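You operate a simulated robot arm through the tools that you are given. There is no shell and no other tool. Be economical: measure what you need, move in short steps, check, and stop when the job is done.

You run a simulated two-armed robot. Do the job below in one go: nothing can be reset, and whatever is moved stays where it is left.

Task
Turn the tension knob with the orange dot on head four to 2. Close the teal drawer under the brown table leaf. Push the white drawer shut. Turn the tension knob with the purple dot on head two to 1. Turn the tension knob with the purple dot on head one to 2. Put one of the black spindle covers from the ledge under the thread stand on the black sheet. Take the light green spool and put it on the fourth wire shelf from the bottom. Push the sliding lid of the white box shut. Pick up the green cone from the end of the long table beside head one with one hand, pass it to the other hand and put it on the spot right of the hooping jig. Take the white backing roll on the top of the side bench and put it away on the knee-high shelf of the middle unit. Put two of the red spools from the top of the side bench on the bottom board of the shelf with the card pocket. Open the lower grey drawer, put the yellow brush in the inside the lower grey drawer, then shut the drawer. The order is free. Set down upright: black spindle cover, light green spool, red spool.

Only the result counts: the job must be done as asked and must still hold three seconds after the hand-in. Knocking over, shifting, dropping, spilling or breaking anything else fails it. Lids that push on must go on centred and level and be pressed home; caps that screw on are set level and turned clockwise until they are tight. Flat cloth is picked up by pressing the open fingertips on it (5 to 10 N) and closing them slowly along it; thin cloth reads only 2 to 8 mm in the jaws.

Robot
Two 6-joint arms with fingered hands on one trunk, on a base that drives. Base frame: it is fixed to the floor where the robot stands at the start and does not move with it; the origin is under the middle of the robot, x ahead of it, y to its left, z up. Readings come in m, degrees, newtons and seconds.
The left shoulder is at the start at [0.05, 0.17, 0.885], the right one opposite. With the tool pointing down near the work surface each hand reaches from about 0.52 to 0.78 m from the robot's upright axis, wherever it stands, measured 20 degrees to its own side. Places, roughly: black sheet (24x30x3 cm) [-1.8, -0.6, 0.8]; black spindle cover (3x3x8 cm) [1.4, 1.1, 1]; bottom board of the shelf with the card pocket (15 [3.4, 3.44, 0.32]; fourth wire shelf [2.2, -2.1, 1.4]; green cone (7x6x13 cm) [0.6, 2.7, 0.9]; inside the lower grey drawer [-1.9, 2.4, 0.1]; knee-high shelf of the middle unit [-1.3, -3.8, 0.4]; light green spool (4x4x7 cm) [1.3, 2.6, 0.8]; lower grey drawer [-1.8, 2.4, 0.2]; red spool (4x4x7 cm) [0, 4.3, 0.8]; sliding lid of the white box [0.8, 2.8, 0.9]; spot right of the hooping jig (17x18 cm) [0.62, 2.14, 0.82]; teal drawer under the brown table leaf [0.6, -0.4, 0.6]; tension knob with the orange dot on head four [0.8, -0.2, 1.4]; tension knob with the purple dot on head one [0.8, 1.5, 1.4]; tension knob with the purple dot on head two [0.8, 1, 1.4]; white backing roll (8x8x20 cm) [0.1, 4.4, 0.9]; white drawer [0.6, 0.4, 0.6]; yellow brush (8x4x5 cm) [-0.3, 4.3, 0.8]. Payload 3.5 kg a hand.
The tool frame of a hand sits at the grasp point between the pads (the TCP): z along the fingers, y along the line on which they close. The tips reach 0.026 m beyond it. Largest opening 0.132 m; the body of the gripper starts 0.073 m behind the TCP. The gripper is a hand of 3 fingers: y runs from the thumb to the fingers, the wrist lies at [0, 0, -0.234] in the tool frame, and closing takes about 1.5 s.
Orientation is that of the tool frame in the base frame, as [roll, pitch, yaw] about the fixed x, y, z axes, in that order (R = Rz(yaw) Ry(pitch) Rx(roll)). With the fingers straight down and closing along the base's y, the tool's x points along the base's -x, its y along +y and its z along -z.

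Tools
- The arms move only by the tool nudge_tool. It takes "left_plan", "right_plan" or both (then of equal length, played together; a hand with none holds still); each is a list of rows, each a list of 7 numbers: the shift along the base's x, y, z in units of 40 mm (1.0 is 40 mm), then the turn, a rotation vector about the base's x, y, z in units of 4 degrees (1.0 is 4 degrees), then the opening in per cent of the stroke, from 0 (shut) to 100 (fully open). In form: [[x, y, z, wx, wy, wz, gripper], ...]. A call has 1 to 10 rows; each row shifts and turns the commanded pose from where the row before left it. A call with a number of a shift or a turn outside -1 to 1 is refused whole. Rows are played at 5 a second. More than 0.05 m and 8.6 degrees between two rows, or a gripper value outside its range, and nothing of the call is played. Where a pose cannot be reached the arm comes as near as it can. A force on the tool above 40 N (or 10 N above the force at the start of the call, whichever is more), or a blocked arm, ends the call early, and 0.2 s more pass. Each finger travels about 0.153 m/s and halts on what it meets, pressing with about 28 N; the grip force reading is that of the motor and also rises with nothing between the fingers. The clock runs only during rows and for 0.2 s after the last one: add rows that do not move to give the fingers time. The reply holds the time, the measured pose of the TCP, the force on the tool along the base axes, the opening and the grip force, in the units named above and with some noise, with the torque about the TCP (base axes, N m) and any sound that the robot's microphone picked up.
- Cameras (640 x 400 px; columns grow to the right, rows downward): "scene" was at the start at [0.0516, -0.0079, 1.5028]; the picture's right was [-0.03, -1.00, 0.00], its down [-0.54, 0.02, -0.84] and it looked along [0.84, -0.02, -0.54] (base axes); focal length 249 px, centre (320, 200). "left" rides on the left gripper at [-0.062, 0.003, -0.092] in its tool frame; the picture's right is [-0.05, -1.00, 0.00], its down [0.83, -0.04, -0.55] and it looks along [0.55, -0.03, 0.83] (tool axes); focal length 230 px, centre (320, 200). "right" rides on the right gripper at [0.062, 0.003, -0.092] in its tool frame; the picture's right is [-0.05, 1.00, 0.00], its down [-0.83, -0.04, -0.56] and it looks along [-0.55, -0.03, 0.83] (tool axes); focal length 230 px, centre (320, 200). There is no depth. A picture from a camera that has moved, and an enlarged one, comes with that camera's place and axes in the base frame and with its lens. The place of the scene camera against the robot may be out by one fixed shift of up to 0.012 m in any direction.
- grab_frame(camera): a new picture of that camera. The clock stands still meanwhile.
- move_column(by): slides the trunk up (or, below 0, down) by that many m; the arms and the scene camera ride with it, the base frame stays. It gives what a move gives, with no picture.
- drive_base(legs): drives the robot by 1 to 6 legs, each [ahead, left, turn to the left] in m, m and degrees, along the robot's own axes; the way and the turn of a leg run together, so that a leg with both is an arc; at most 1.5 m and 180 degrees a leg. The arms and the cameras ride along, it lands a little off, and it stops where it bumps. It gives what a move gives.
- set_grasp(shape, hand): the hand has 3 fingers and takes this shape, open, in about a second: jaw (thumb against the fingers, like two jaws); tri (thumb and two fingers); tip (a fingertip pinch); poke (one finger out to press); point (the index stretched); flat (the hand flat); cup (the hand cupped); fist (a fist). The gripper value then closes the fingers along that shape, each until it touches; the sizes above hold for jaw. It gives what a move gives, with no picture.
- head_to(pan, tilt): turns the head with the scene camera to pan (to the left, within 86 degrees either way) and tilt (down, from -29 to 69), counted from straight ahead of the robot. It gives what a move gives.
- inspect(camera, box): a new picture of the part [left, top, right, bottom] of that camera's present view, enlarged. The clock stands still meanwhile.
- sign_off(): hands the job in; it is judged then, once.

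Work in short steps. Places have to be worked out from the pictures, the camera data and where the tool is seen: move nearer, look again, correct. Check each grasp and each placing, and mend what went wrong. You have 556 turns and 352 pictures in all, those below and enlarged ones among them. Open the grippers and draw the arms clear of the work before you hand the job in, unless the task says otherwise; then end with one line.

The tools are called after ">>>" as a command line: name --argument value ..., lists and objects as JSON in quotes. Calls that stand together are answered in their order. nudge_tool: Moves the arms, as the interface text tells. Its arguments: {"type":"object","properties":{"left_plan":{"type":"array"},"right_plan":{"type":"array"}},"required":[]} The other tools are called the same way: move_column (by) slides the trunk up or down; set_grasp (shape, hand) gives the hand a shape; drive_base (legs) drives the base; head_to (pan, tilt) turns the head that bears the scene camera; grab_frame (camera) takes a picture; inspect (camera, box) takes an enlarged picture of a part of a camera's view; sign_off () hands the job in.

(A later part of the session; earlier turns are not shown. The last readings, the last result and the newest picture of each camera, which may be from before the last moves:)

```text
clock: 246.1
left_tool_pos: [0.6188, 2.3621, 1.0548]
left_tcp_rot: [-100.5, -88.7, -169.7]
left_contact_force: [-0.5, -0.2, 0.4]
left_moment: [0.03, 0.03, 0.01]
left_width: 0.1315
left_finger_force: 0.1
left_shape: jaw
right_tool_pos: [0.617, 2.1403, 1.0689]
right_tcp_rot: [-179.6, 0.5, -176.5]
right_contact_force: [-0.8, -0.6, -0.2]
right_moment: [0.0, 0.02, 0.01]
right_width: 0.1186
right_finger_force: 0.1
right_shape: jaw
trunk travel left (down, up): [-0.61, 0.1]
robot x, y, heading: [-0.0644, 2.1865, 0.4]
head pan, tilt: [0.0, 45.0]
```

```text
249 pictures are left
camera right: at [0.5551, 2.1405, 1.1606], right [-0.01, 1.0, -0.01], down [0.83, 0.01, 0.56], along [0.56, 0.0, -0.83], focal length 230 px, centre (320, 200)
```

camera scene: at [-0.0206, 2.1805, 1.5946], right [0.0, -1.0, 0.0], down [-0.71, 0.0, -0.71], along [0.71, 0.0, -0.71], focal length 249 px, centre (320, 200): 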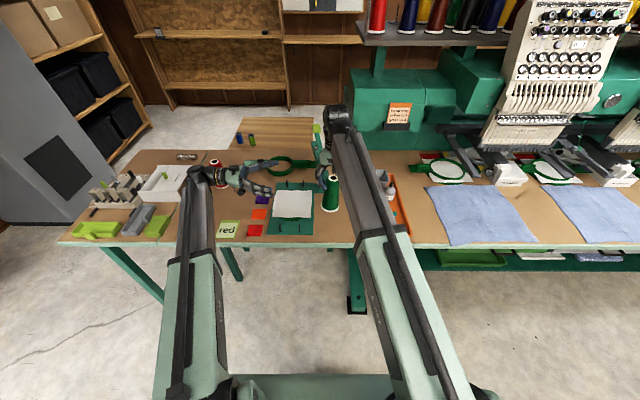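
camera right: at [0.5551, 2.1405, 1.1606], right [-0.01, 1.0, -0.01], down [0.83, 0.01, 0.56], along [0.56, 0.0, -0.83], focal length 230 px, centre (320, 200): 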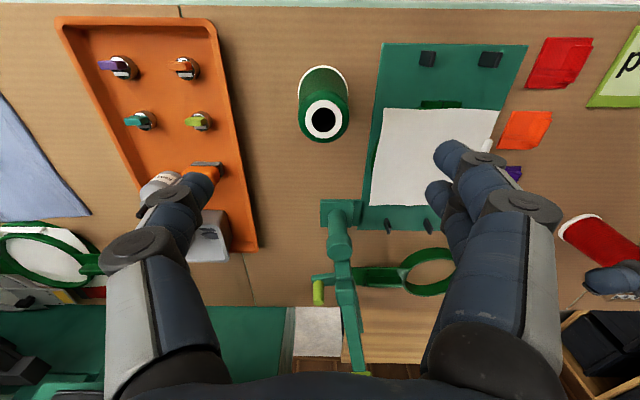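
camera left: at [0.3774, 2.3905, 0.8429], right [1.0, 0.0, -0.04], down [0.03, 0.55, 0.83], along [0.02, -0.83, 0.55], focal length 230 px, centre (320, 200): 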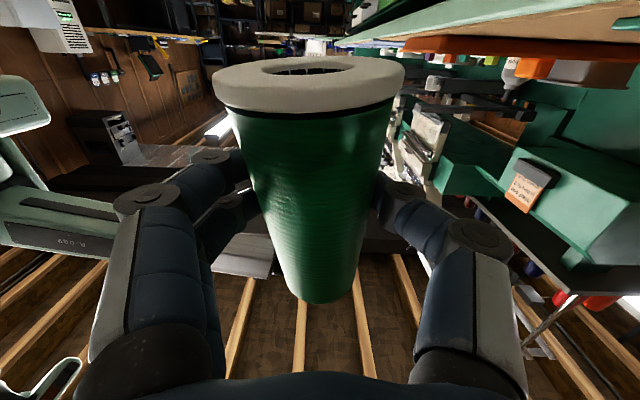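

The cone stands upright on the spot. Next the white box: I drive left along the table and look at it.

>>> drive_base --legs '[[0, 0.4, 0]]'

>>> head_to --pan 12 --tilt 38

>>> inspect --camera "scene" --box '[190, 90, 430, 240]'

```text
clock: 248.6
left_tool_pos: [0.6135, 2.7693, 1.0548]
left_tcp_rot: [-98.9, -88.7, -170.9]
left_contact_force: [0.4, -0.3, -0.5]
left_moment: [-0.03, -0.01, -0.02]
left_width: 0.1318
left_finger_force: 0.1
left_shape: jaw
right_tool_pos: [0.6142, 2.5482, 1.0681]
right_tcp_rot: [-179.6, 0.5, -176.0]
right_contact_force: [0.2, -0.1, -0.2]
right_moment: [-0.01, -0.02, 0.0]
right_width: 0.1187
right_finger_force: 0.0
right_shape: jaw
trunk travel left (down, up): [-0.61, 0.1]
robot x, y, heading: [-0.0722, 2.5827, 1.1]
head pan, tilt: [0.0, 45.0]
```

```text
clock: 249.4
left_tool_pos: [0.615, 2.7681, 1.055]
left_tcp_rot: [-100.2, -88.7, -169.7]
left_contact_force: [-0.6, -0.4, -0.9]
left_moment: [0.01, 0.0, 0.02]
left_width: 0.1318
left_finger_force: 0.0
left_shape: jaw
right_tool_pos: [0.614, 2.548, 1.0693]
right_tcp_rot: [-179.7, 0.6, -176.0]
right_contact_force: [0.4, 0.0, -0.5]
right_moment: [-0.01, -0.01, 0.0]
right_width: 0.1188
right_finger_force: 0.0
right_shape: jaw
trunk travel left (down, up): [-0.61, 0.1]
robot x, y, heading: [-0.0693, 2.5909, 0.8]
head pan, tilt: [12.0, 38.0]
```

```text
2.67 times, centred on (310, 165) of scene
camera zoom: at [-0.0228, 2.5999, 1.6049], right [0.22, -0.98, 0.0], down [-0.6, -0.14, -0.79], along [0.77, 0.17, -0.62], focal length 664 px, centre (347, 293)
```

zoom: 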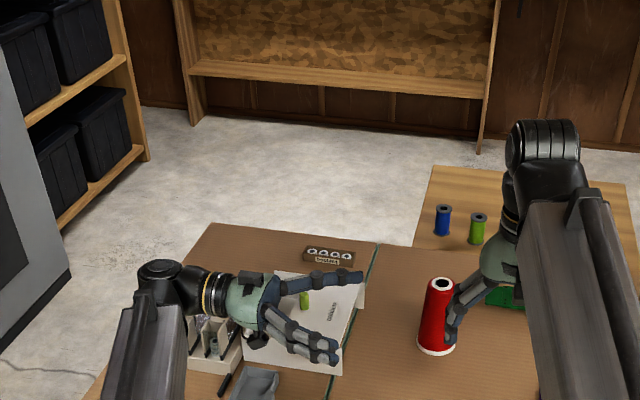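

The left hand hides the box. I back off, turn the left hand to point down again, then look.

>>> drive_base --legs '[[-0.25, 0, -1]]'

>>> nudge_tool --left_plan '[[0, 0.2, 0.2, 0.577, -0.577, -0.577, 100], [0, 0.2, 0.2, 0.577, -0.577, -0.577, 100], [0, 0.2, 0.2, 0.577, -0.577, -0.577, 100], [0, 0.2, 0, 0.577, -0.577, -0.577, 100], [0, 0.2, 0, 0.577, -0.577, -0.577, 100], [0, 0.2, 0, 0.577, -0.577, -0.577, 100], [0, 0, 0, 0.577, -0.577, -0.577, 100], [0, 0, 0, 0.577, -0.577, -0.577, 100], [0, 0, 0, 0.577, -0.577, -0.577, 100], [0, 0, 0, 0.577, -0.577, -0.577, 100]]'

>>> nudge_tool --left_plan '[[0, 0, 0, 0.577, -0.577, -0.577, 100], [0, 0, 0, 0.577, -0.577, -0.577, 100], [0, 0, 0, 0.577, -0.577, -0.577, 100], [0, 0, 0, 0.577, -0.577, -0.577, 100], [0, 0, 0, 0.577, -0.577, -0.577, 100], [0, 0, 0, 0.577, -0.577, -0.577, 100], [0, 0, 0, 0.577, -0.577, -0.577, 100], [0, 0, 0, 0.577, -0.577, -0.577, 100], [0, 0, 0, 0.577, -0.577, -0.577, 100], [0, 0, 0, 0.577, -0.577, -0.577, 100]]'

>>> nudge_tool --left_plan '[[0, 0, 0, 0.577, -0.577, -0.577, 100], [0, 0, 0, 0.577, -0.577, -0.577, 100], [0, 0, 0, 0.577, -0.577, -0.577, 100], [0, 0, 0, 0.577, -0.577, -0.577, 100], [0, 0, 0, 0.577, -0.577, -0.577, 100], [0, 0, 0, 0.577, -0.577, -0.577, 100], [0, 0, 0, 0.577, -0.577, -0.577, 100], [0, 0, 0, 0.577, -0.577, -0.577, 100], [0, 0, 0, 0.577, -0.577, -0.577, 100], [0, 0, 0, 0.577, -0.577, -0.577, 100]]'

>>> inspect --camera "scene" --box '[200, 90, 440, 240]'

```text
clock: 251.2
left_tool_pos: [0.3667, 2.7576, 1.056]
left_tcp_rot: [-100.0, -88.6, -170.4]
left_contact_force: [0.2, 1.0, 1.2]
left_moment: [0.03, 0.02, 0.01]
left_width: 0.132
left_finger_force: 0.1
left_shape: jaw
right_tool_pos: [0.3658, 2.5367, 1.07]
right_tcp_rot: [-179.7, 0.6, -176.8]
right_contact_force: [-0.8, -0.3, 0.1]
right_moment: [0.05, -0.03, 0.03]
right_width: 0.1185
right_finger_force: 0.1
right_shape: jaw
trunk travel left (down, up): [-0.61, 0.1]
robot x, y, heading: [-0.3176, 2.5868, 0.1]
head pan, tilt: [12.0, 38.0]
```

```text
clock: 253.4
left_tool_pos: [0.3536, 2.6629, 1.04]
left_tcp_rot: [-145.7, -56.4, -148.4]
left_contact_force: [-0.3, -0.8, 0.4]
left_moment: [0.0, -0.02, 0.0]
left_width: 0.1319
left_finger_force: 0.0
left_shape: jaw
left hand out of reach, approached as far as the arm can: row 2, 3, 4, 5, 6, 7, 8, 9, 10
right_tool_pos: [0.3675, 2.5368, 1.0686]
right_tcp_rot: [-179.7, 0.6, -176.7]
right_contact_force: [0.5, -0.4, -0.3]
right_moment: [0.03, 0.06, 0.0]
right_width: 0.1186
right_finger_force: 0.0
right_shape: jaw
trunk travel left (down, up): [-0.61, 0.1]
robot x, y, heading: [-0.3175, 2.586, 0.0]
head pan, tilt: [12.0, 38.0]
```

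```text
clock: 255.6
left_tool_pos: [0.3505, 2.648, 1.0263]
left_tcp_rot: [-160.9, -25.9, -161.8]
left_contact_force: [22.5, 6.1, -3.4]
left_moment: [-0.15, 0.97, 1.2]
left_width: 0.1321
left_finger_force: 0.0
left_shape: jaw
left hand out of reach, approached as far as the arm can: row 1, 2, 3, 4
right_tool_pos: [0.3655, 2.537, 1.0689]
right_tcp_rot: [-179.7, 0.3, -176.7]
right_contact_force: [-23.8, -6.8, 3.0]
right_moment: [0.19, 0.03, 1.4]
right_width: 0.1185
right_finger_force: 0.0
right_shape: jaw
trunk travel left (down, up): [-0.61, 0.1]
robot x, y, heading: [-0.3141, 2.5847, -0.2]
head pan, tilt: [12.0, 38.0]
```

```text
clock: 256.0
left_tool_pos: [0.3529, 2.6497, 1.0268]
left_tcp_rot: [-162.6, -22.5, -163.1]
left_contact_force: [12.8, 4.5, 0.9]
left_moment: [-0.25, 0.44, 0.7]
left_width: 0.132
left_finger_force: 0.0
left_shape: jaw
right_tool_pos: [0.3625, 2.537, 1.0684]
right_tcp_rot: [-179.7, -0.1, -176.6]
right_contact_force: [-12.1, -4.4, -0.6]
right_moment: [-0.04, 0.1, 0.76]
right_width: 0.1184
right_finger_force: 0.2
right_shape: jaw
trunk travel left (down, up): [-0.61, 0.1]
robot x, y, heading: [-0.318, 2.5847, -0.1]
head pan, tilt: [12.0, 38.0]
stopped in row 2 (left hand): the force on the tool passed its limit at 42 N (the readings are from after the stop); the commanded pose is now the measured one
```

```text
2.67 times, centred on (320, 165) of scene
camera zoom: at [-0.2698, 2.5979, 1.6049], right [0.21, -0.98, 0.0], down [-0.6, -0.13, -0.79], along [0.77, 0.16, -0.62], focal length 664 px, centre (320, 293)
```

zoom: 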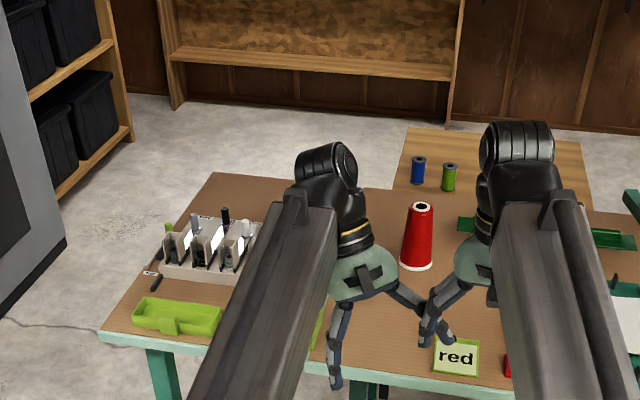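

The two hands met. I move them apart: right hand to the right, left to the left.

>>> nudge_tool --left_plan '[[0, 0.5, 0.1, 0, 0, 0, 100], [0, 0.8, 0.2, 0, 0, 0, 100], [0, 0.8, 0.2, 0, 0, 0, 100], [0, 0.8, 0, 0, 0, 0, 100], [0, 0.8, 0, 0, 0, 0, 100], [0, 0, 0, 0, 0, 0, 100]]' --right_plan '[[0, -0.5, 0, 0, 0, 0, 100], [0, -0.9, 0, 0, 0, 0, 100], [0, -0.9, 0, 0, 0, 0, 100], [0, -0.9, 0, 0, 0, 0, 100], [0, -0.9, 0, 0, 0, 0, 100], [0, -0.9, 0, 0, 0, 0, 100]]'

>>> nudge_tool --left_plan '[[0, 0.3, 0, 0.577, -0.577, -0.577, 100], [0, 0.3, 0, 0.577, -0.577, -0.577, 100], [0, 0.3, 0, 0.577, -0.577, -0.577, 100], [0, 0.3, 0, 0.577, -0.577, -0.577, 100], [0, 0, 0, 0.577, -0.577, -0.577, 100], [0, 0, 0, 0.577, -0.577, -0.577, 100]]'

```text
clock: 257.4
left_tool_pos: [0.3541, 2.7792, 1.0045]
left_tcp_rot: [-162.5, -22.1, -163.1]
left_contact_force: [-0.3, 0.4, 0.0]
left_moment: [0.0, -0.02, -0.02]
left_width: 0.132
left_finger_force: 0.1
left_shape: jaw
left hand out of reach, approached as far as the arm can: row 3, 4, 5
right_tool_pos: [0.3646, 2.3348, 1.0677]
right_tcp_rot: [-179.6, 0.0, -176.6]
right_contact_force: [0.1, 0.3, -0.2]
right_moment: [-0.03, -0.02, 0.05]
right_width: 0.1316
right_finger_force: 0.0
right_shape: jaw
trunk travel left (down, up): [-0.61, 0.1]
robot x, y, heading: [-0.3147, 2.5819, -0.0]
head pan, tilt: [12.0, 38.0]
```

```text
clock: 258.8
left_tool_pos: [0.3519, 2.8283, 1.0067]
left_tcp_rot: [-173.9, -6.4, -174.4]
left_contact_force: [-0.8, 0.3, 0.7]
left_moment: [-0.03, 0.04, 0.02]
left_width: 0.132
left_finger_force: 0.1
left_shape: jaw
right_tool_pos: [0.3636, 2.3351, 1.0692]
right_tcp_rot: [-179.6, 0.2, -176.6]
right_contact_force: [0.1, 0.3, 0.8]
right_moment: [-0.02, -0.01, -0.01]
right_width: 0.1322
right_finger_force: 0.1
right_shape: jaw
trunk travel left (down, up): [-0.61, 0.1]
robot x, y, heading: [-0.3162, 2.5885, 0.1]
head pan, tilt: [12.0, 38.0]
```

Nearly straight. Finish the turn and look at the box from the head.

>>> nudge_tool --left_plan '[[0, 0.5, 0.5, 0.577, -0.577, -0.577, 100], [0, 0.5, 0.5, 0.577, -0.577, -0.577, 100], [0, 0.5, 0.5, 0, 0, 0, 100], [0, 0, 0.5, 0, 0, 0, 100]]'

>>> head_to --pan 0 --tilt 38

>>> inspect --camera "scene" --box '[190, 130, 390, 255]'

```text
clock: 259.8
left_tool_pos: [0.3526, 2.8866, 1.0853]
left_tcp_rot: [-178.2, -1.4, -178.8]
left_contact_force: [0.2, 0.6, 0.0]
left_moment: [0.0, 0.02, -0.02]
left_width: 0.132
left_finger_force: 0.0
left_shape: jaw
right_tool_pos: [0.3624, 2.3349, 1.0693]
right_tcp_rot: [-179.6, 0.0, -176.6]
right_contact_force: [-0.6, -0.4, 0.4]
right_moment: [-0.01, -0.01, -0.04]
right_width: 0.132
right_finger_force: 0.0
right_shape: jaw
trunk travel left (down, up): [-0.61, 0.1]
robot x, y, heading: [-0.3165, 2.5875, 0.1]
head pan, tilt: [12.0, 38.0]
```

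```text
clock: 260.6
left_tool_pos: [0.3526, 2.8861, 1.0853]
left_tcp_rot: [-178.2, -1.5, -178.9]
left_contact_force: [0.2, -0.1, -0.2]
left_moment: [0.01, 0.03, 0.0]
left_width: 0.1318
left_finger_force: 0.0
left_shape: jaw
right_tool_pos: [0.3635, 2.3356, 1.0696]
right_tcp_rot: [-179.6, 0.1, -176.6]
right_contact_force: [1.2, -0.3, -0.3]
right_moment: [-0.05, -0.02, 0.01]
right_width: 0.1322
right_finger_force: 0.1
right_shape: jaw
trunk travel left (down, up): [-0.61, 0.1]
robot x, y, heading: [-0.3165, 2.5847, 0.3]
head pan, tilt: [0.0, 38.0]
```

```text
3.20 times, centred on (290, 192) of scene
camera zoom: at [-0.2679, 2.5798, 1.6049], right [0.0, -1.0, 0.0], down [-0.62, 0.0, -0.79], along [0.79, 0.0, -0.62], focal length 797 px, centre (416, 224)
```

zoom: 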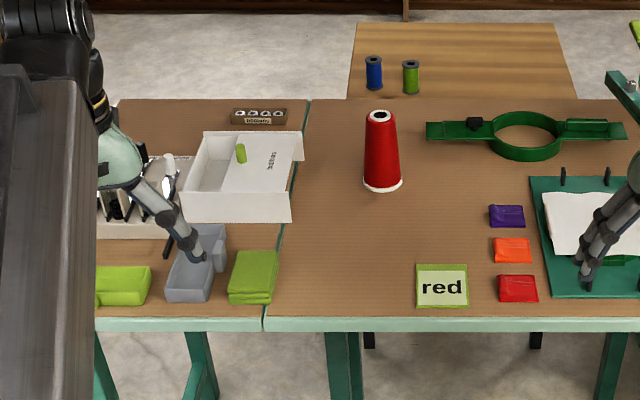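

The lid (with a green peg) is slid out to the right; it must be pushed left (+y). I zoom for details.

>>> inspect --camera "scene" --box '[240, 165, 290, 205]'

```text
10.00 times, centred on (265, 185) of scene
camera zoom: at [-0.2679, 2.5798, 1.6049], right [0.0, -1.0, 0.0], down [-0.62, 0.0, -0.79], along [0.79, 0.0, -0.62], focal length 2491 px, centre (870, 350)
```

zoom: 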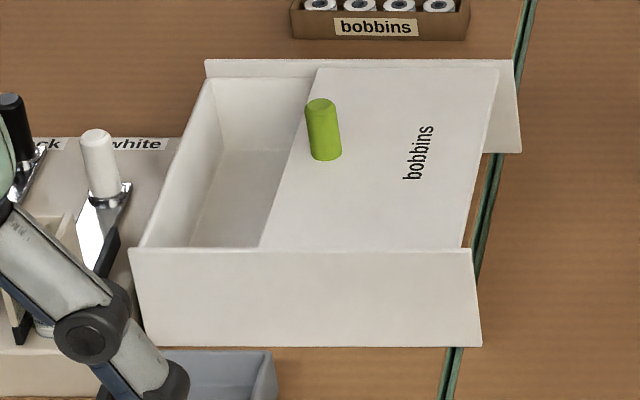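

Peg at about [0.826, 2.864], z 0.875–0.909; the lid has ~52 mm to go. I close the left hand, shift the right hand clear of the jig and drive up.

>>> nudge_tool --left_plan '[[0, 0, 0, 0, 0, 0, 60], [0, 0, 0, 0, 0, 0, 20], [0, 0, 0, 0, 0, 0, 0], [0, 0, 0, 0, 0, 0, 0], [0, 0, 0, 0, 0, 0, 0]]' --right_plan '[[0, 0.5, 0, 0, 0, 0, 80], [0, 0.5, 0, 0, 0, 0, 50], [0, 0.5, 0, 0, 0, 0, 50], [0, 0.5, 0, 0, 0, 0, 50], [0, 0.3, 0, 0, 0, 0, 50]]'

>>> drive_base --legs '[[0.44, -0.02, 0]]'

>>> grab_frame --camera "left"

>>> grab_frame --camera "scene"

```text
clock: 261.8
left_tool_pos: [0.3541, 2.8876, 1.0857]
left_tcp_rot: [-178.2, -1.5, -178.9]
left_contact_force: [0.1, 0.0, -0.1]
left_moment: [-0.04, -0.01, -0.02]
left_width: 0.0
left_finger_force: 27.9
left_shape: jaw
right_tool_pos: [0.3642, 2.4289, 1.0684]
right_tcp_rot: [-179.5, 0.1, -176.6]
right_contact_force: [0.6, -0.7, 0.1]
right_moment: [-0.01, -0.04, 0.0]
right_width: 0.0667
right_finger_force: 0.0
right_shape: jaw
trunk travel left (down, up): [-0.61, 0.1]
robot x, y, heading: [-0.3205, 2.5841, -0.1]
head pan, tilt: [0.0, 38.0]
```

```text
clock: 264.4
left_tool_pos: [0.7794, 2.8673, 1.0851]
left_tcp_rot: [-178.2, -1.6, -178.7]
left_contact_force: [-0.5, 0.6, -0.2]
left_moment: [0.0, 0.03, 0.04]
left_width: 0.0001
left_finger_force: 28.3
left_shape: jaw
right_tool_pos: [0.7914, 2.4099, 1.0684]
right_tcp_rot: [-179.6, 0.0, -176.6]
right_contact_force: [1.1, -0.3, -0.5]
right_moment: [-0.02, -0.02, 0.04]
right_width: 0.0667
right_finger_force: 0.1
right_shape: jaw
trunk travel left (down, up): [-0.61, 0.1]
robot x, y, heading: [0.1146, 2.5613, -0.2]
head pan, tilt: [0.0, 38.0]
```

```text
244 pictures are left
camera left: at [0.8442, 2.8744, 1.1765], right [0.07, -1.0, 0.03], down [-0.81, -0.04, 0.58], along [-0.58, -0.07, -0.82], focal length 230 px, centre (320, 200)
```

left: 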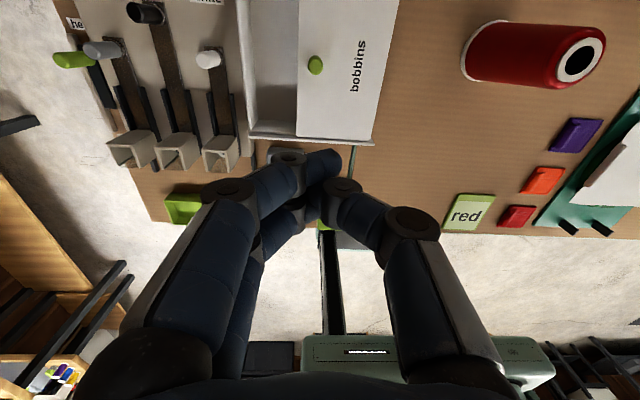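

```text
243 pictures are left
camera scene: at [0.1602, 2.5596, 1.6049], right [0.0, -1.0, 0.0], down [-0.62, 0.0, -0.79], along [0.79, 0.0, -0.62], focal length 249 px, centre (320, 200)
```

scene: 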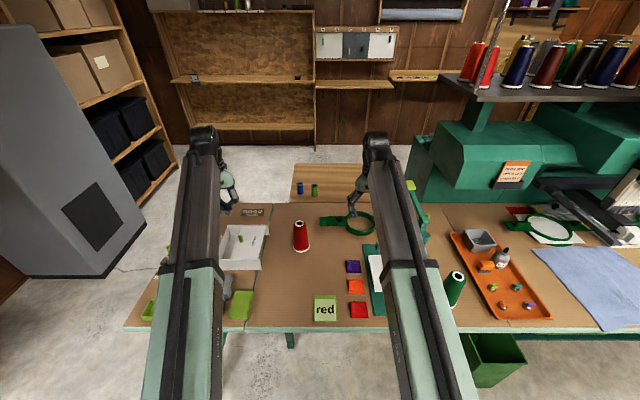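

Peg refined to [0.819, 2.867]. I place the closed fingertips to its right and go down.

>>> nudge_tool --left_plan '[[0.5, -0.6, 0, 0, 0, 0, 0], [0.5, -0.3, -0.3, 0, 0, 0, 0], [0, 0, -0.9, 0, 0, 0, 0], [0, 0, -0.9, 0, 0, 0, 0], [0, 0, -0.9, 0, 0, 0, 0], [0, 0, -0.9, 0, 0, 0, 0], [0, 0, 0, 0, 0, 0, 0]]'

>>> grab_frame --camera "left"

```text
clock: 266.0
left_tool_pos: [0.8222, 2.831, 0.9299]
left_tcp_rot: [-178.2, -1.5, -178.7]
left_contact_force: [0.1, -0.2, 0.3]
left_moment: [0.0, 0.02, 0.01]
left_width: 0.0
left_finger_force: 28.6
left_shape: jaw
right_tool_pos: [0.7907, 2.4097, 1.0664]
right_tcp_rot: [-179.5, 0.0, -176.5]
right_contact_force: [-0.9, -0.4, 0.0]
right_moment: [-0.03, 0.0, 0.01]
right_width: 0.0665
right_finger_force: 0.1
right_shape: jaw
trunk travel left (down, up): [-0.61, 0.1]
robot x, y, heading: [0.1112, 2.5665, -0.1]
head pan, tilt: [0.0, 38.0]
```

```text
242 pictures are left
camera left: at [0.8853, 2.8381, 1.0218], right [0.07, -1.0, 0.03], down [-0.82, -0.04, 0.58], along [-0.57, -0.07, -0.82], focal length 230 px, centre (320, 200)
```

left: 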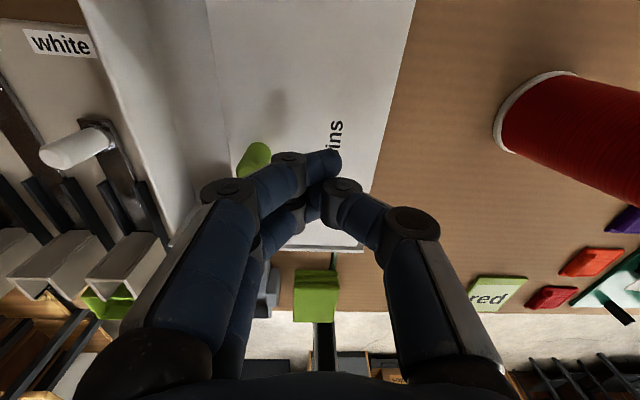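

The peg is just left of the fingers. I go 18 mm lower and push left in small steps.

>>> nudge_tool --left_plan '[[0, 0, -0.4, 0, 0, 0, 0], [0, 0.3, 0, 0, 0, 0, 0], [0, 0.3, 0, 0, 0, 0, 0], [0, 0.3, 0, 0, 0, 0, 0], [0, 0.3, 0, 0, 0, 0, 0], [0, 0, 0, 0, 0, 0, 0]]'

>>> grab_frame --camera "left"

```text
clock: 267.4
left_tool_pos: [0.82, 2.8783, 0.9132]
left_tcp_rot: [-178.2, -1.4, -178.7]
left_contact_force: [0.7, -0.7, 1.2]
left_moment: [0.02, -0.04, -0.02]
left_width: 0.0002
left_finger_force: 28.0
left_shape: jaw
right_tool_pos: [0.7916, 2.4102, 1.0684]
right_tcp_rot: [-179.6, 0.1, -176.7]
right_contact_force: [-1.1, 0.0, 0.0]
right_moment: [0.0, 0.01, -0.01]
right_width: 0.0667
right_finger_force: 0.3
right_shape: jaw
trunk travel left (down, up): [-0.61, 0.1]
robot x, y, heading: [0.1083, 2.5647, -0.2]
head pan, tilt: [0.0, 38.0]
```

```text
241 pictures are left
camera left: at [0.8833, 2.885, 1.0045], right [0.07, -1.0, 0.03], down [-0.81, -0.04, 0.58], along [-0.57, -0.07, -0.82], focal length 230 px, centre (320, 200)
```

left: 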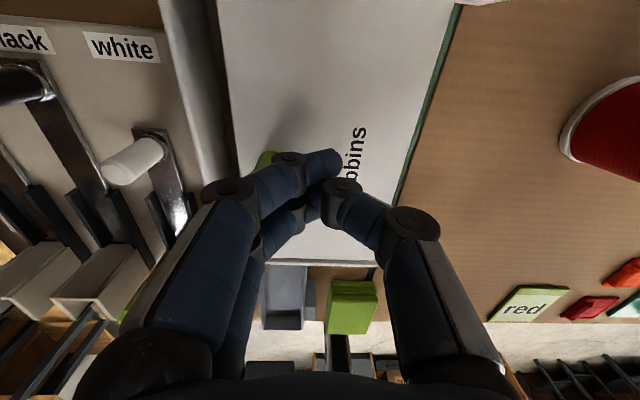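

The lid is moving; a little more until it stops.

>>> nudge_tool --left_plan '[[0, 0.15, 0, 0, 0, 0, 0], [0, 0.15, 0, 0, 0, 0, 0], [0, 0.15, 0, 0, 0, 0, 0], [0, 0.15, 0, 0, 0, 0, 0], [0, 0, 0, 0, 0, 0, 0]]'

>>> grab_frame --camera "left"

```text
clock: 268.6
left_tool_pos: [0.818, 2.9036, 0.914]
left_tcp_rot: [-178.2, -1.4, -178.7]
left_contact_force: [0.3, -0.8, 0.5]
left_moment: [0.02, 0.01, 0.02]
left_width: 0.0
left_finger_force: 27.9
left_shape: jaw
right_tool_pos: [0.7915, 2.411, 1.0687]
right_tcp_rot: [-179.6, 0.1, -176.6]
right_contact_force: [0.1, 0.1, -0.2]
right_moment: [0.01, 0.01, -0.02]
right_width: 0.067
right_finger_force: 0.0
right_shape: jaw
trunk travel left (down, up): [-0.61, 0.1]
robot x, y, heading: [0.1077, 2.5639, 0.0]
head pan, tilt: [0.0, 38.0]
```

```text
240 pictures are left
camera left: at [0.8821, 2.91, 1.0056], right [0.08, -1.0, 0.03], down [-0.81, -0.04, 0.58], along [-0.57, -0.07, -0.82], focal length 230 px, centre (320, 200)
```

left: 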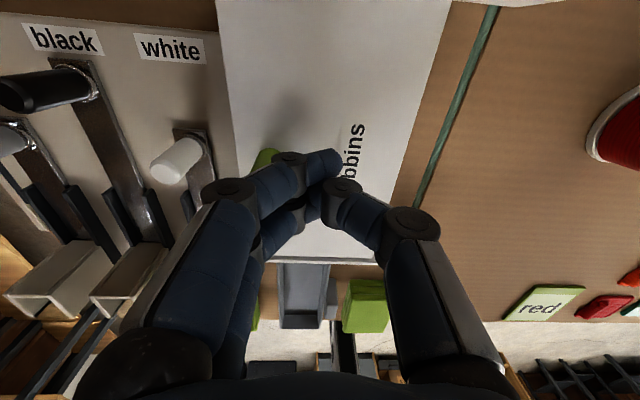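

The lid appears to cover the box now, without a clear stop. I check from the head whether it is flush and the box unmoved.

>>> inspect --camera "scene" --box '[210, 190, 290, 290]'

```text
4.00 times, centred on (250, 240) of scene
camera zoom: at [0.1592, 2.5597, 1.6049], right [0.0, -1.0, 0.0], down [-0.62, 0.0, -0.79], along [0.79, 0.0, -0.62], focal length 996 px, centre (600, 40)
```

zoom: 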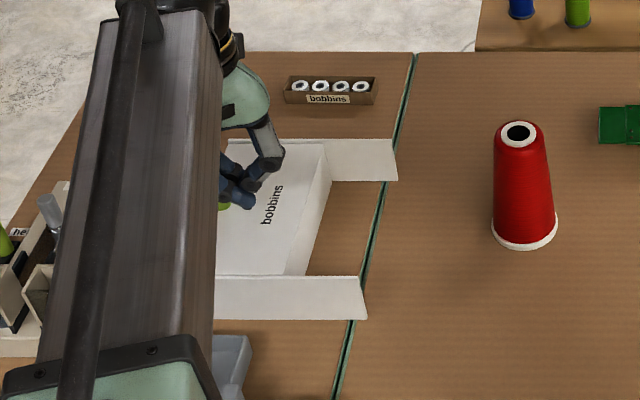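

The box has not shifted; the lid slid under its walls. I push a bit more to feel the stop.

>>> nudge_tool --left_plan '[[0, 0.1, 0, 0, 0, 0, 0], [0, 0.1, 0, 0, 0, 0, 0], [0, 0.1, 0, 0, 0, 0, 0], [0, 0, 0, 0, 0, 0, 0]]'

>>> grab_frame --camera "left"

```text
clock: 269.6
left_tool_pos: [0.8195, 2.9127, 0.9133]
left_tcp_rot: [-178.1, -1.5, -178.9]
left_contact_force: [2.1, -13.2, 1.3]
left_moment: [-0.03, -0.03, -0.04]
left_width: 0.0001
left_finger_force: 28.0
left_shape: jaw
right_tool_pos: [0.7902, 2.408, 1.0671]
right_tcp_rot: [-179.7, 0.0, -176.6]
right_contact_force: [0.7, 0.1, -0.3]
right_moment: [0.01, -0.02, -0.01]
right_width: 0.0666
right_finger_force: 0.0
right_shape: jaw
trunk travel left (down, up): [-0.61, 0.1]
robot x, y, heading: [0.1094, 2.5694, -0.3]
head pan, tilt: [0.0, 38.0]
```

```text
238 pictures are left
camera left: at [0.883, 2.92, 1.0051], right [0.07, -1.0, 0.03], down [-0.82, -0.04, 0.58], along [-0.57, -0.07, -0.82], focal length 230 px, centre (320, 200)
```

left: 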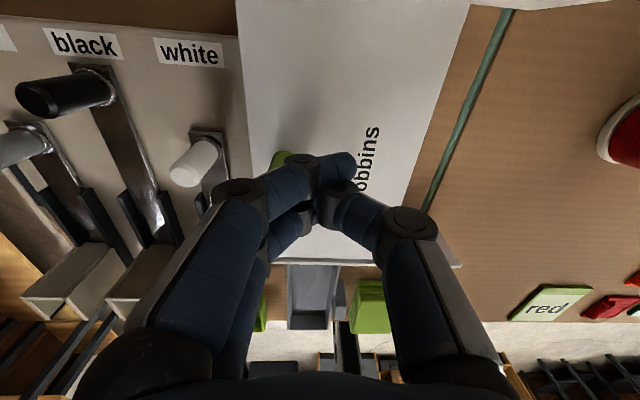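

Stop felt (13 N). I back off and lift the hand.

>>> nudge_tool --left_plan '[[0, -0.5, 0, 0, 0, 0, 0], [0, -0.2, 0.5, 0, 0, 0, 0], [0, 0, 0.9, 0, 0, 0, 0], [0, 0, 0.9, 0, 0, 0, 0], [0, 0, 0.9, 0, 0, 0, 0], [0, 0, 0.9, 0, 0, 0, 50]]'

>>> grab_frame --camera "left"

```text
clock: 271.0
left_tool_pos: [0.8078, 2.8837, 1.076]
left_tcp_rot: [-178.3, -1.2, -178.7]
left_contact_force: [0.4, 0.1, 0.0]
left_moment: [0.01, 0.01, -0.02]
left_width: 0.0641
left_finger_force: 0.1
left_shape: jaw
left hand out of reach, approached as far as the arm can: row 6
right_tool_pos: [0.7908, 2.4097, 1.0681]
right_tcp_rot: [-179.5, 0.1, -176.6]
right_contact_force: [0.2, 0.1, -0.6]
right_moment: [0.0, 0.01, -0.02]
right_width: 0.0665
right_finger_force: 0.0
right_shape: jaw
trunk travel left (down, up): [-0.61, 0.1]
robot x, y, heading: [0.1081, 2.5643, 0.2]
head pan, tilt: [0.0, 38.0]
```

```text
237 pictures are left
camera left: at [0.8713, 2.8912, 1.1663], right [0.08, -1.0, 0.03], down [-0.82, -0.04, 0.58], along [-0.57, -0.07, -0.82], focal length 230 px, centre (320, 200)
```

left: 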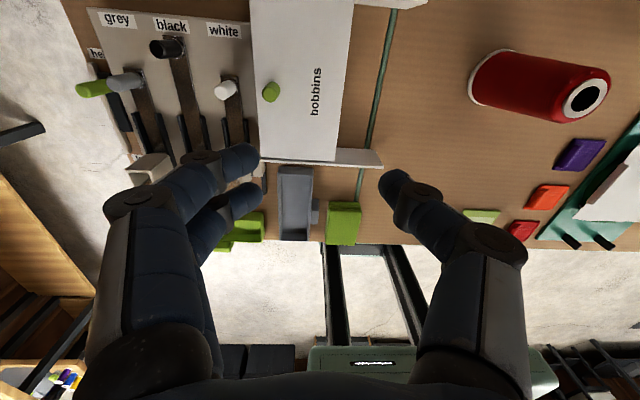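

The lid is shut. Now the side bench: I back off, turn left to face it and look.

>>> drive_base --legs '[[-0.4, 0, 0], [0, 0, 90], [0.3, 0, 0]]'

>>> head_to --pan 0 --tilt 30

>>> grab_frame --camera "scene"

```text
clock: 278.9
left_tool_pos: [-0.5867, 3.5703, 1.0736]
left_tcp_rot: [-178.2, -1.3, -89.7]
left_contact_force: [-0.5, 0.2, 0.3]
left_moment: [-0.01, 0.03, 0.0]
left_width: 0.0655
left_finger_force: 0.0
left_shape: jaw
right_tool_pos: [-0.1121, 3.5448, 1.0678]
right_tcp_rot: [-179.6, 0.0, -87.6]
right_contact_force: [-0.7, -0.5, -0.5]
right_moment: [0.0, 0.01, 0.03]
right_width: 0.0667
right_finger_force: 0.0
right_shape: jaw
trunk travel left (down, up): [-0.61, 0.1]
robot x, y, heading: [-0.28, 2.8673, 89.0]
head pan, tilt: [0.0, 38.0]
```

```text
clock: 279.6
left_tool_pos: [-0.5861, 3.5687, 1.0752]
left_tcp_rot: [-178.3, -1.4, -89.7]
left_contact_force: [0.5, -0.1, 0.5]
left_moment: [0.0, -0.01, -0.03]
left_width: 0.0658
left_finger_force: 0.1
left_shape: jaw
right_tool_pos: [-0.1126, 3.5444, 1.0696]
right_tcp_rot: [-179.6, 0.2, -87.6]
right_contact_force: [-0.2, 0.1, -0.7]
right_moment: [0.01, -0.02, 0.03]
right_width: 0.0665
right_finger_force: 0.1
right_shape: jaw
trunk travel left (down, up): [-0.61, 0.1]
robot x, y, heading: [-0.2793, 2.864, 88.9]
head pan, tilt: [0.0, 30.0]
```

```text
236 pictures are left
camera scene: at [-0.2762, 2.9112, 1.6172], right [1.0, -0.02, 0.0], down [-0.01, -0.5, -0.87], along [0.01, 0.87, -0.5], focal length 249 px, centre (320, 200)
```

scene: 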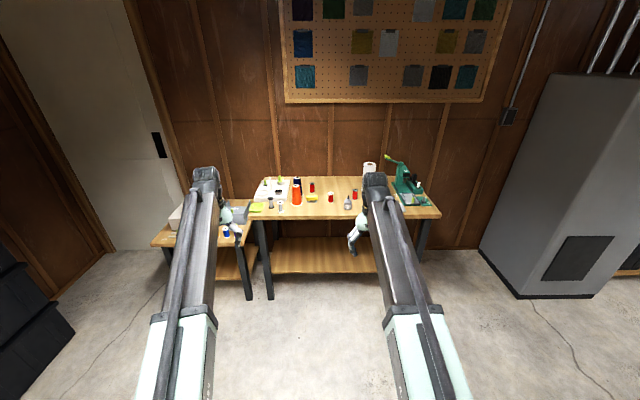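

>>> inspect --camera "scene" --box '[150, 140, 450, 250]'

```text
2.13 times, centred on (300, 195) of scene
camera zoom: at [-0.2762, 2.9112, 1.6172], right [1.0, -0.02, 0.0], down [-0.01, -0.5, -0.87], along [0.01, 0.87, -0.5], focal length 531 px, centre (363, 211)
```

zoom: 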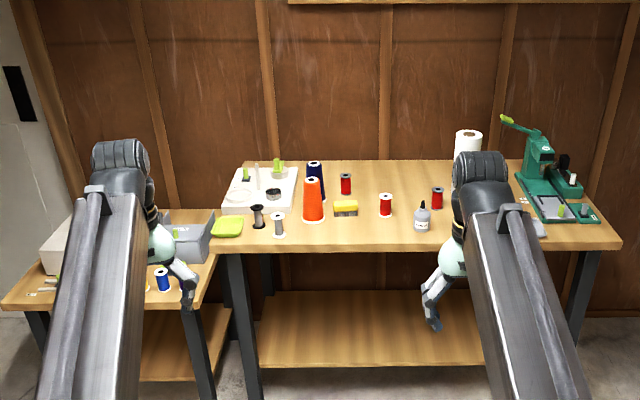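

I can place the things: brush ≈[-0.31, 4.34], red spools ≈[-0.19, 4.34], [-0.02, 4.38], [-0.32, 4.49], roll ≈[0.1, 4.5]. I drive up to the bench.

>>> drive_base --legs '[[0.5, -0.22, 1], [0.26, 0, 0]]'

>>> grab_frame --camera "left"

>>> grab_frame --camera "right"

>>> grab_frame --camera "scene"

```text
clock: 284.2
left_tool_pos: [-0.3344, 4.3329, 1.0746]
left_tcp_rot: [-178.4, -1.4, -90.4]
left_contact_force: [-0.1, 0.4, -0.7]
left_moment: [-0.04, 0.0, 0.0]
left_width: 0.0657
left_finger_force: 0.1
left_shape: jaw
right_tool_pos: [0.1387, 4.3022, 1.0675]
right_tcp_rot: [-179.6, -0.1, -88.2]
right_contact_force: [0.0, 0.5, -0.2]
right_moment: [-0.01, 0.02, -0.05]
right_width: 0.0667
right_finger_force: 0.1
right_shape: jaw
trunk travel left (down, up): [-0.61, 0.1]
robot x, y, heading: [-0.0386, 3.6257, 88.2]
head pan, tilt: [0.0, 30.0]
```

```text
234 pictures are left
camera left: at [-0.341, 4.3967, 1.1652], right [1.0, 0.05, 0.03], down [0.02, -0.82, 0.58], along [0.05, -0.57, -0.82], focal length 230 px, centre (320, 200)
```

left: 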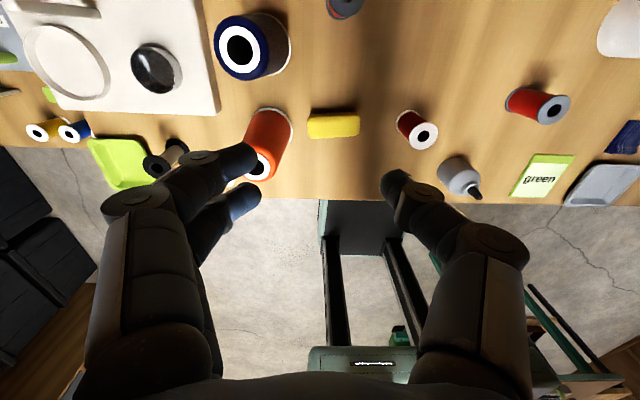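

```text
233 pictures are left
camera right: at [0.1365, 4.2398, 1.1595], right [-1.0, 0.02, -0.01], down [0.01, 0.83, 0.56], along [0.02, 0.56, -0.83], focal length 230 px, centre (320, 200)
```

right: 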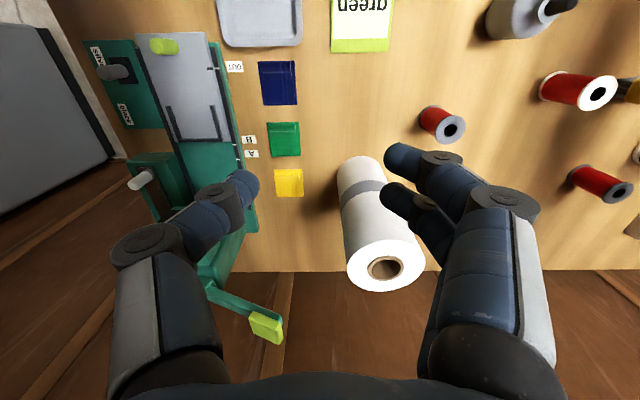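

```text
232 pictures are left
camera scene: at [-0.0332, 3.6719, 1.6172], right [1.0, -0.03, 0.0], down [-0.01, -0.5, -0.87], along [0.03, 0.87, -0.5], focal length 249 px, centre (320, 200)
```

scene: 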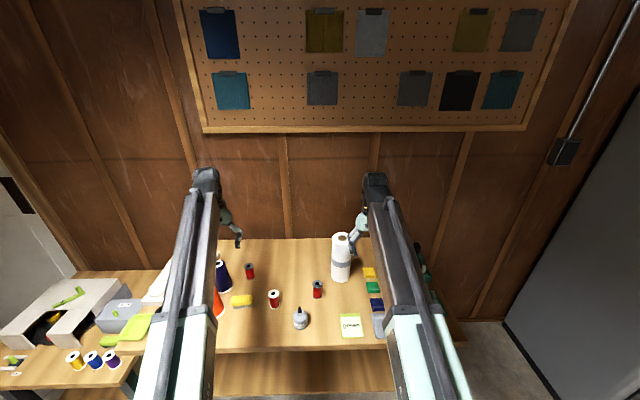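

One red spool has white rims, two have grey rims. I zoom in to compare, and look at the brush.

>>> inspect --camera "scene" --box '[205, 245, 345, 335]'

```text
4.44 times, centred on (275, 290) of scene
camera zoom: at [-0.0332, 3.6719, 1.6172], right [1.0, -0.03, 0.0], down [-0.01, -0.5, -0.87], along [0.03, 0.87, -0.5], focal length 1107 px, centre (520, -200)
```

zoom: 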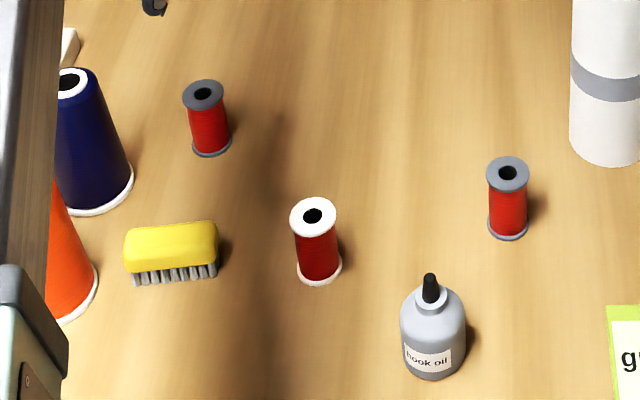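

The white-rimmed one is a decoy; the two grey-rimmed spools (A ≈[-0.028, 4.335], B ≈[-0.302, 4.432]) are right. For the brush (≈[-0.305, 4.296], z≈0.81) I turn the left hand by -80° so that it closes across the brush.

>>> nudge_tool --left_plan '[[0.1, 0, 0, 0, 0, -1, 70], [0.1, 0, 0, 0, 0, -1, 70], [0.1, 0, 0, 0, 0, -1, 70], [0.1, 0, 0, 0, 0, -1, 70], [0.1, 0, 0, 0, 0, -1, 70], [0, 0, 0, 0, 0, -1, 70], [0, 0, 0, 0, 0, -1, 70], [0, 0, 0, 0, 0, -1, 70], [0, 0, 0, 0, 0, -1, 70], [0, 0, 0, 0, 0, -1, 70]]'

>>> nudge_tool --left_plan '[[0, 0, 0, 0, 0, -1, 70], [0, 0, 0, 0, 0, -1, 70], [0, 0, 0, 0, 0, -1, 70], [0, 0, 0, 0, 0, -1, 70], [0, 0, 0, 0, 0, -1, 70], [0, 0, 0, 0, 0, -1, 70], [0, 0, 0, 0, 0, -1, 70], [0, 0, 0, 0, 0, -1, 70], [0, 0, 0, 0, 0, -1, 70], [0, 0, 0, 0, 0, -1, 70]]'

>>> grab_frame --camera "left"

```text
clock: 286.4
left_tool_pos: [-0.3148, 4.3324, 1.0739]
left_tcp_rot: [-178.3, -1.5, -130.5]
left_contact_force: [0.3, 0.5, 0.5]
left_moment: [-0.02, 0.02, 0.0]
left_width: 0.0919
left_finger_force: 0.0
left_shape: jaw
right_tool_pos: [0.1381, 4.302, 1.0684]
right_tcp_rot: [-179.5, 0.1, -88.4]
right_contact_force: [0.7, 0.0, 0.1]
right_moment: [0.01, -0.03, 0.01]
right_width: 0.0664
right_finger_force: 0.0
right_shape: jaw
trunk travel left (down, up): [-0.61, 0.1]
robot x, y, heading: [-0.0333, 3.6256, 88.1]
head pan, tilt: [0.0, 30.0]
```

```text
clock: 288.6
left_tool_pos: [-0.3151, 4.3314, 1.0736]
left_tcp_rot: [-178.3, -1.3, -170.5]
left_contact_force: [-0.8, 0.0, -0.5]
left_moment: [0.02, -0.01, 0.0]
left_width: 0.092
left_finger_force: 0.0
left_shape: jaw
right_tool_pos: [0.1378, 4.3014, 1.0689]
right_tcp_rot: [-179.7, 0.1, -88.4]
right_contact_force: [0.3, -0.2, 0.0]
right_moment: [-0.01, -0.02, 0.02]
right_width: 0.0667
right_finger_force: 0.0
right_shape: jaw
trunk travel left (down, up): [-0.61, 0.1]
robot x, y, heading: [-0.0349, 3.6274, 88.4]
head pan, tilt: [0.0, 30.0]
```

```text
230 pictures are left
camera left: at [-0.2537, 4.3479, 1.1663], right [0.22, -0.98, 0.03], down [-0.8, -0.16, 0.58], along [-0.56, -0.15, -0.82], focal length 230 px, centre (320, 200)
```

left: 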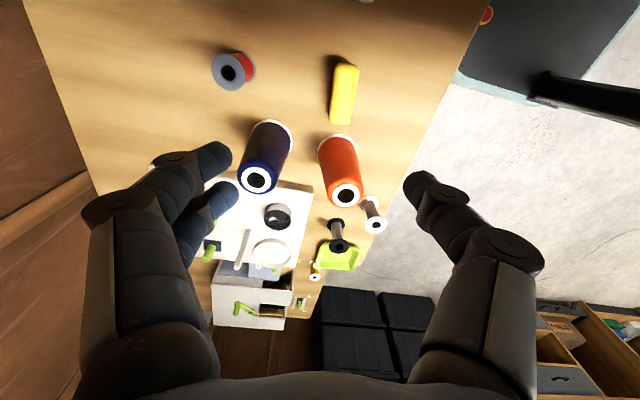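

Brush axis runs along x at [-0.31, 4.29]. I finish the yaw, move over it and go down.

>>> nudge_tool --left_plan '[[0.13, -0.5, 0, 0, 0, -1, 70], [0, -0.5, 0, 0, 0, -1, 70], [0, 0, -0.6, 0, 0, -0.4, 70], [0, 0, -1, 0, 0, 0, 70], [0, 0, -1, 0, 0, 0, 70], [0, 0, -1, 0, 0, 0, 70], [0, 0, -1, 0, 0, 0, 70], [0, 0, 0, 0, 0, 0, 70]]'

>>> grab_frame --camera "left"

```text
clock: 290.4
left_tool_pos: [-0.3087, 4.2913, 0.892]
left_tcp_rot: [-178.3, -1.3, -180.0]
left_contact_force: [-0.7, 0.1, 0.6]
left_moment: [0.0, 0.0, 0.02]
left_width: 0.0921
left_finger_force: 0.1
left_shape: jaw
right_tool_pos: [0.1379, 4.2998, 1.0678]
right_tcp_rot: [-179.6, 0.1, -88.3]
right_contact_force: [-0.6, 0.0, 0.8]
right_moment: [0.02, -0.01, 0.03]
right_width: 0.0668
right_finger_force: 0.0
right_shape: jaw
trunk travel left (down, up): [-0.61, 0.1]
robot x, y, heading: [-0.0361, 3.6224, 88.4]
head pan, tilt: [0.0, 30.0]
```

```text
229 pictures are left
camera left: at [-0.2459, 4.2976, 0.9837], right [0.05, -1.0, 0.03], down [-0.82, -0.03, 0.58], along [-0.57, -0.05, -0.82], focal length 230 px, centre (320, 200)
```

left: 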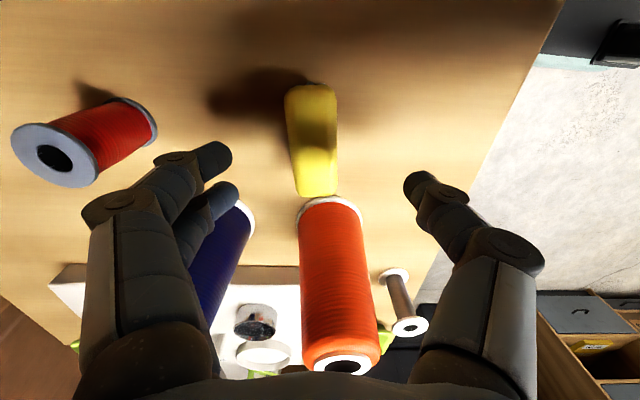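

Brush between the fingers, clear of the cone. Down 66 mm and close.

>>> nudge_tool --left_plan '[[0, 0.05, -0.9, 0, 0, 0, 70], [0, 0, -0.75, 0, 0, 0, 70], [0, 0, 0, 0, 0, 0, 50], [0, 0, 0, 0, 0, 0, 30], [0, 0, 0, 0, 0, 0, 10], [0, 0, 0, 0, 0, 0, 0], [0, 0, 0, 0, 0, 0, 0]]'

>>> nudge_tool --left_plan '[[0, 0, 0.5, 0, 0, 0, 0], [0, 0, 0.9, 0, 0, 0, 0], [0, 0, 0.9, 0, 0, 0, 0], [0, 0, 0.9, 0, 0, 0, 0], [0, 0, 0.9, 0, 0, 0, 0]]'

>>> grab_frame --camera "left"

```text
clock: 292.0
left_tool_pos: [-0.3082, 4.2935, 0.828]
left_tcp_rot: [-178.3, -1.4, -179.9]
left_contact_force: [0.0, 3.3, 16.3]
left_moment: [0.41, 0.08, -0.06]
left_width: 0.0265
left_finger_force: 27.8
left_shape: jaw
right_tool_pos: [0.1387, 4.3015, 1.0692]
right_tcp_rot: [-179.6, 0.1, -88.3]
right_contact_force: [0.2, -0.9, -0.3]
right_moment: [0.0, 0.0, 0.01]
right_width: 0.0666
right_finger_force: 0.1
right_shape: jaw
trunk travel left (down, up): [-0.61, 0.1]
robot x, y, heading: [-0.0406, 3.6239, 88.1]
head pan, tilt: [0.0, 30.0]
```

```text
clock: 293.2
left_tool_pos: [-0.3115, 4.2945, 0.9916]
left_tcp_rot: [-178.2, -1.3, -179.9]
left_contact_force: [0.0, -0.8, -0.6]
left_moment: [0.01, -0.05, -0.01]
left_width: 0.025
left_finger_force: 28.2
left_shape: jaw
right_tool_pos: [0.1378, 4.3008, 1.0678]
right_tcp_rot: [-179.6, 0.1, -88.3]
right_contact_force: [0.0, 0.0, 0.0]
right_moment: [-0.01, -0.02, -0.01]
right_width: 0.067
right_finger_force: 0.2
right_shape: jaw
trunk travel left (down, up): [-0.61, 0.1]
robot x, y, heading: [-0.0366, 3.6259, 88.5]
head pan, tilt: [0.0, 30.0]
```

```text
228 pictures are left
camera left: at [-0.2468, 4.3001, 1.0825], right [0.05, -1.0, 0.03], down [-0.82, -0.03, 0.58], along [-0.57, -0.05, -0.82], focal length 230 px, centre (320, 200)
```

left: 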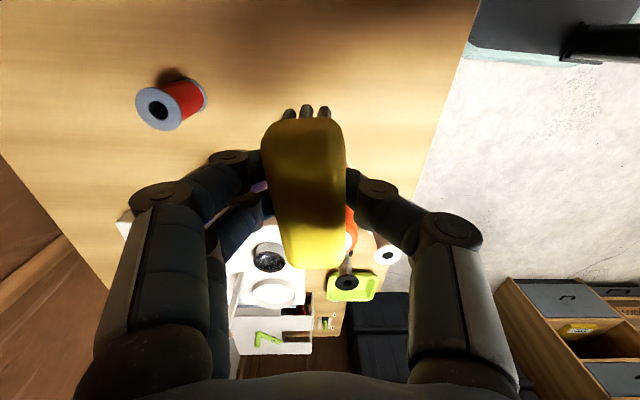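

Brush held. I back off, turn to face the grey drawers and look.

>>> drive_base --legs '[[-0.9, 0, 0], [0, 0, 91]]'

>>> head_to --pan 0 --tilt 35

>>> grab_frame --camera "scene"

```text
clock: 301.8
left_tool_pos: [-0.7438, 2.4551, 0.9901]
left_tcp_rot: [-178.3, -1.2, -91.2]
left_contact_force: [0.9, -0.2, -0.7]
left_moment: [-0.04, 0.02, 0.0]
left_width: 0.0245
left_finger_force: 27.8
left_shape: jaw
right_tool_pos: [-0.7431, 2.9051, 1.0685]
right_tcp_rot: [-179.5, 0.2, 0.7]
right_contact_force: [-0.8, -0.8, 1.0]
right_moment: [0.0, 0.02, -0.03]
right_width: 0.0665
right_finger_force: 0.0
right_shape: jaw
trunk travel left (down, up): [-0.61, 0.1]
robot x, y, heading: [-0.0709, 2.7184, 177.1]
head pan, tilt: [0.0, 30.0]
```

```text
clock: 302.5
left_tool_pos: [-0.7451, 2.4561, 0.9894]
left_tcp_rot: [-178.4, -1.4, -91.1]
left_contact_force: [-0.2, 0.0, -0.6]
left_moment: [0.02, 0.0, 0.01]
left_width: 0.025
left_finger_force: 28.0
left_shape: jaw
right_tool_pos: [-0.7414, 2.9046, 1.0681]
right_tcp_rot: [-179.6, 0.1, 0.6]
right_contact_force: [0.4, 0.3, 0.2]
right_moment: [-0.02, 0.01, 0.01]
right_width: 0.0665
right_finger_force: 0.0
right_shape: jaw
trunk travel left (down, up): [-0.61, 0.1]
robot x, y, heading: [-0.0735, 2.713, 177.2]
head pan, tilt: [0.0, 35.0]
```

```text
227 pictures are left
camera scene: at [-0.1162, 2.7119, 1.6095], right [0.05, 1.0, 0.0], down [0.57, -0.03, -0.82], along [-0.82, 0.04, -0.57], focal length 249 px, centre (320, 200)
```

scene: 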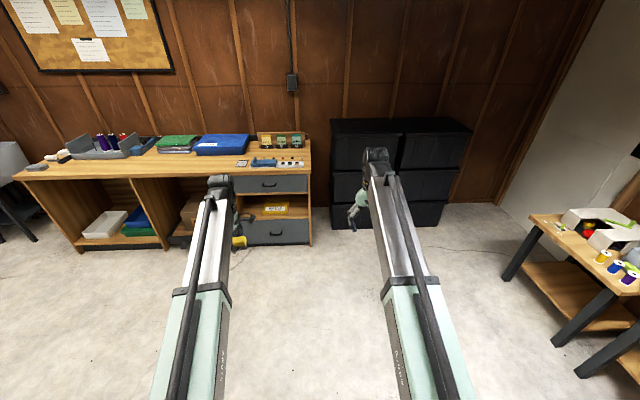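

The lower grey drawer is at the right end of the workbench. I zoom in on it.

>>> inspect --camera "scene" --box '[220, 150, 340, 260]'

```text
3.64 times, centred on (280, 205) of scene
camera zoom: at [-0.1162, 2.7119, 1.6095], right [0.05, 1.0, 0.0], down [0.57, -0.03, -0.82], along [-0.82, 0.04, -0.57], focal length 906 px, centre (466, 182)
```

zoom: 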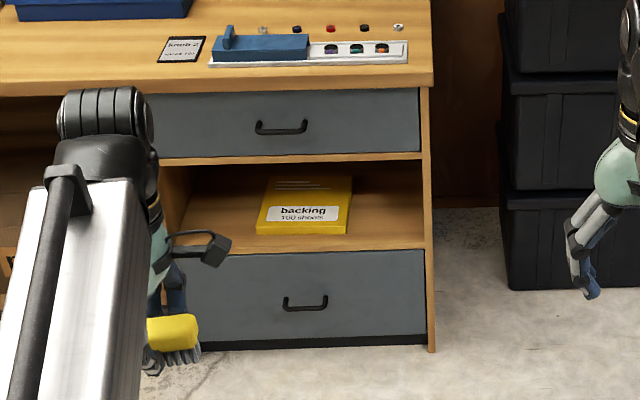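

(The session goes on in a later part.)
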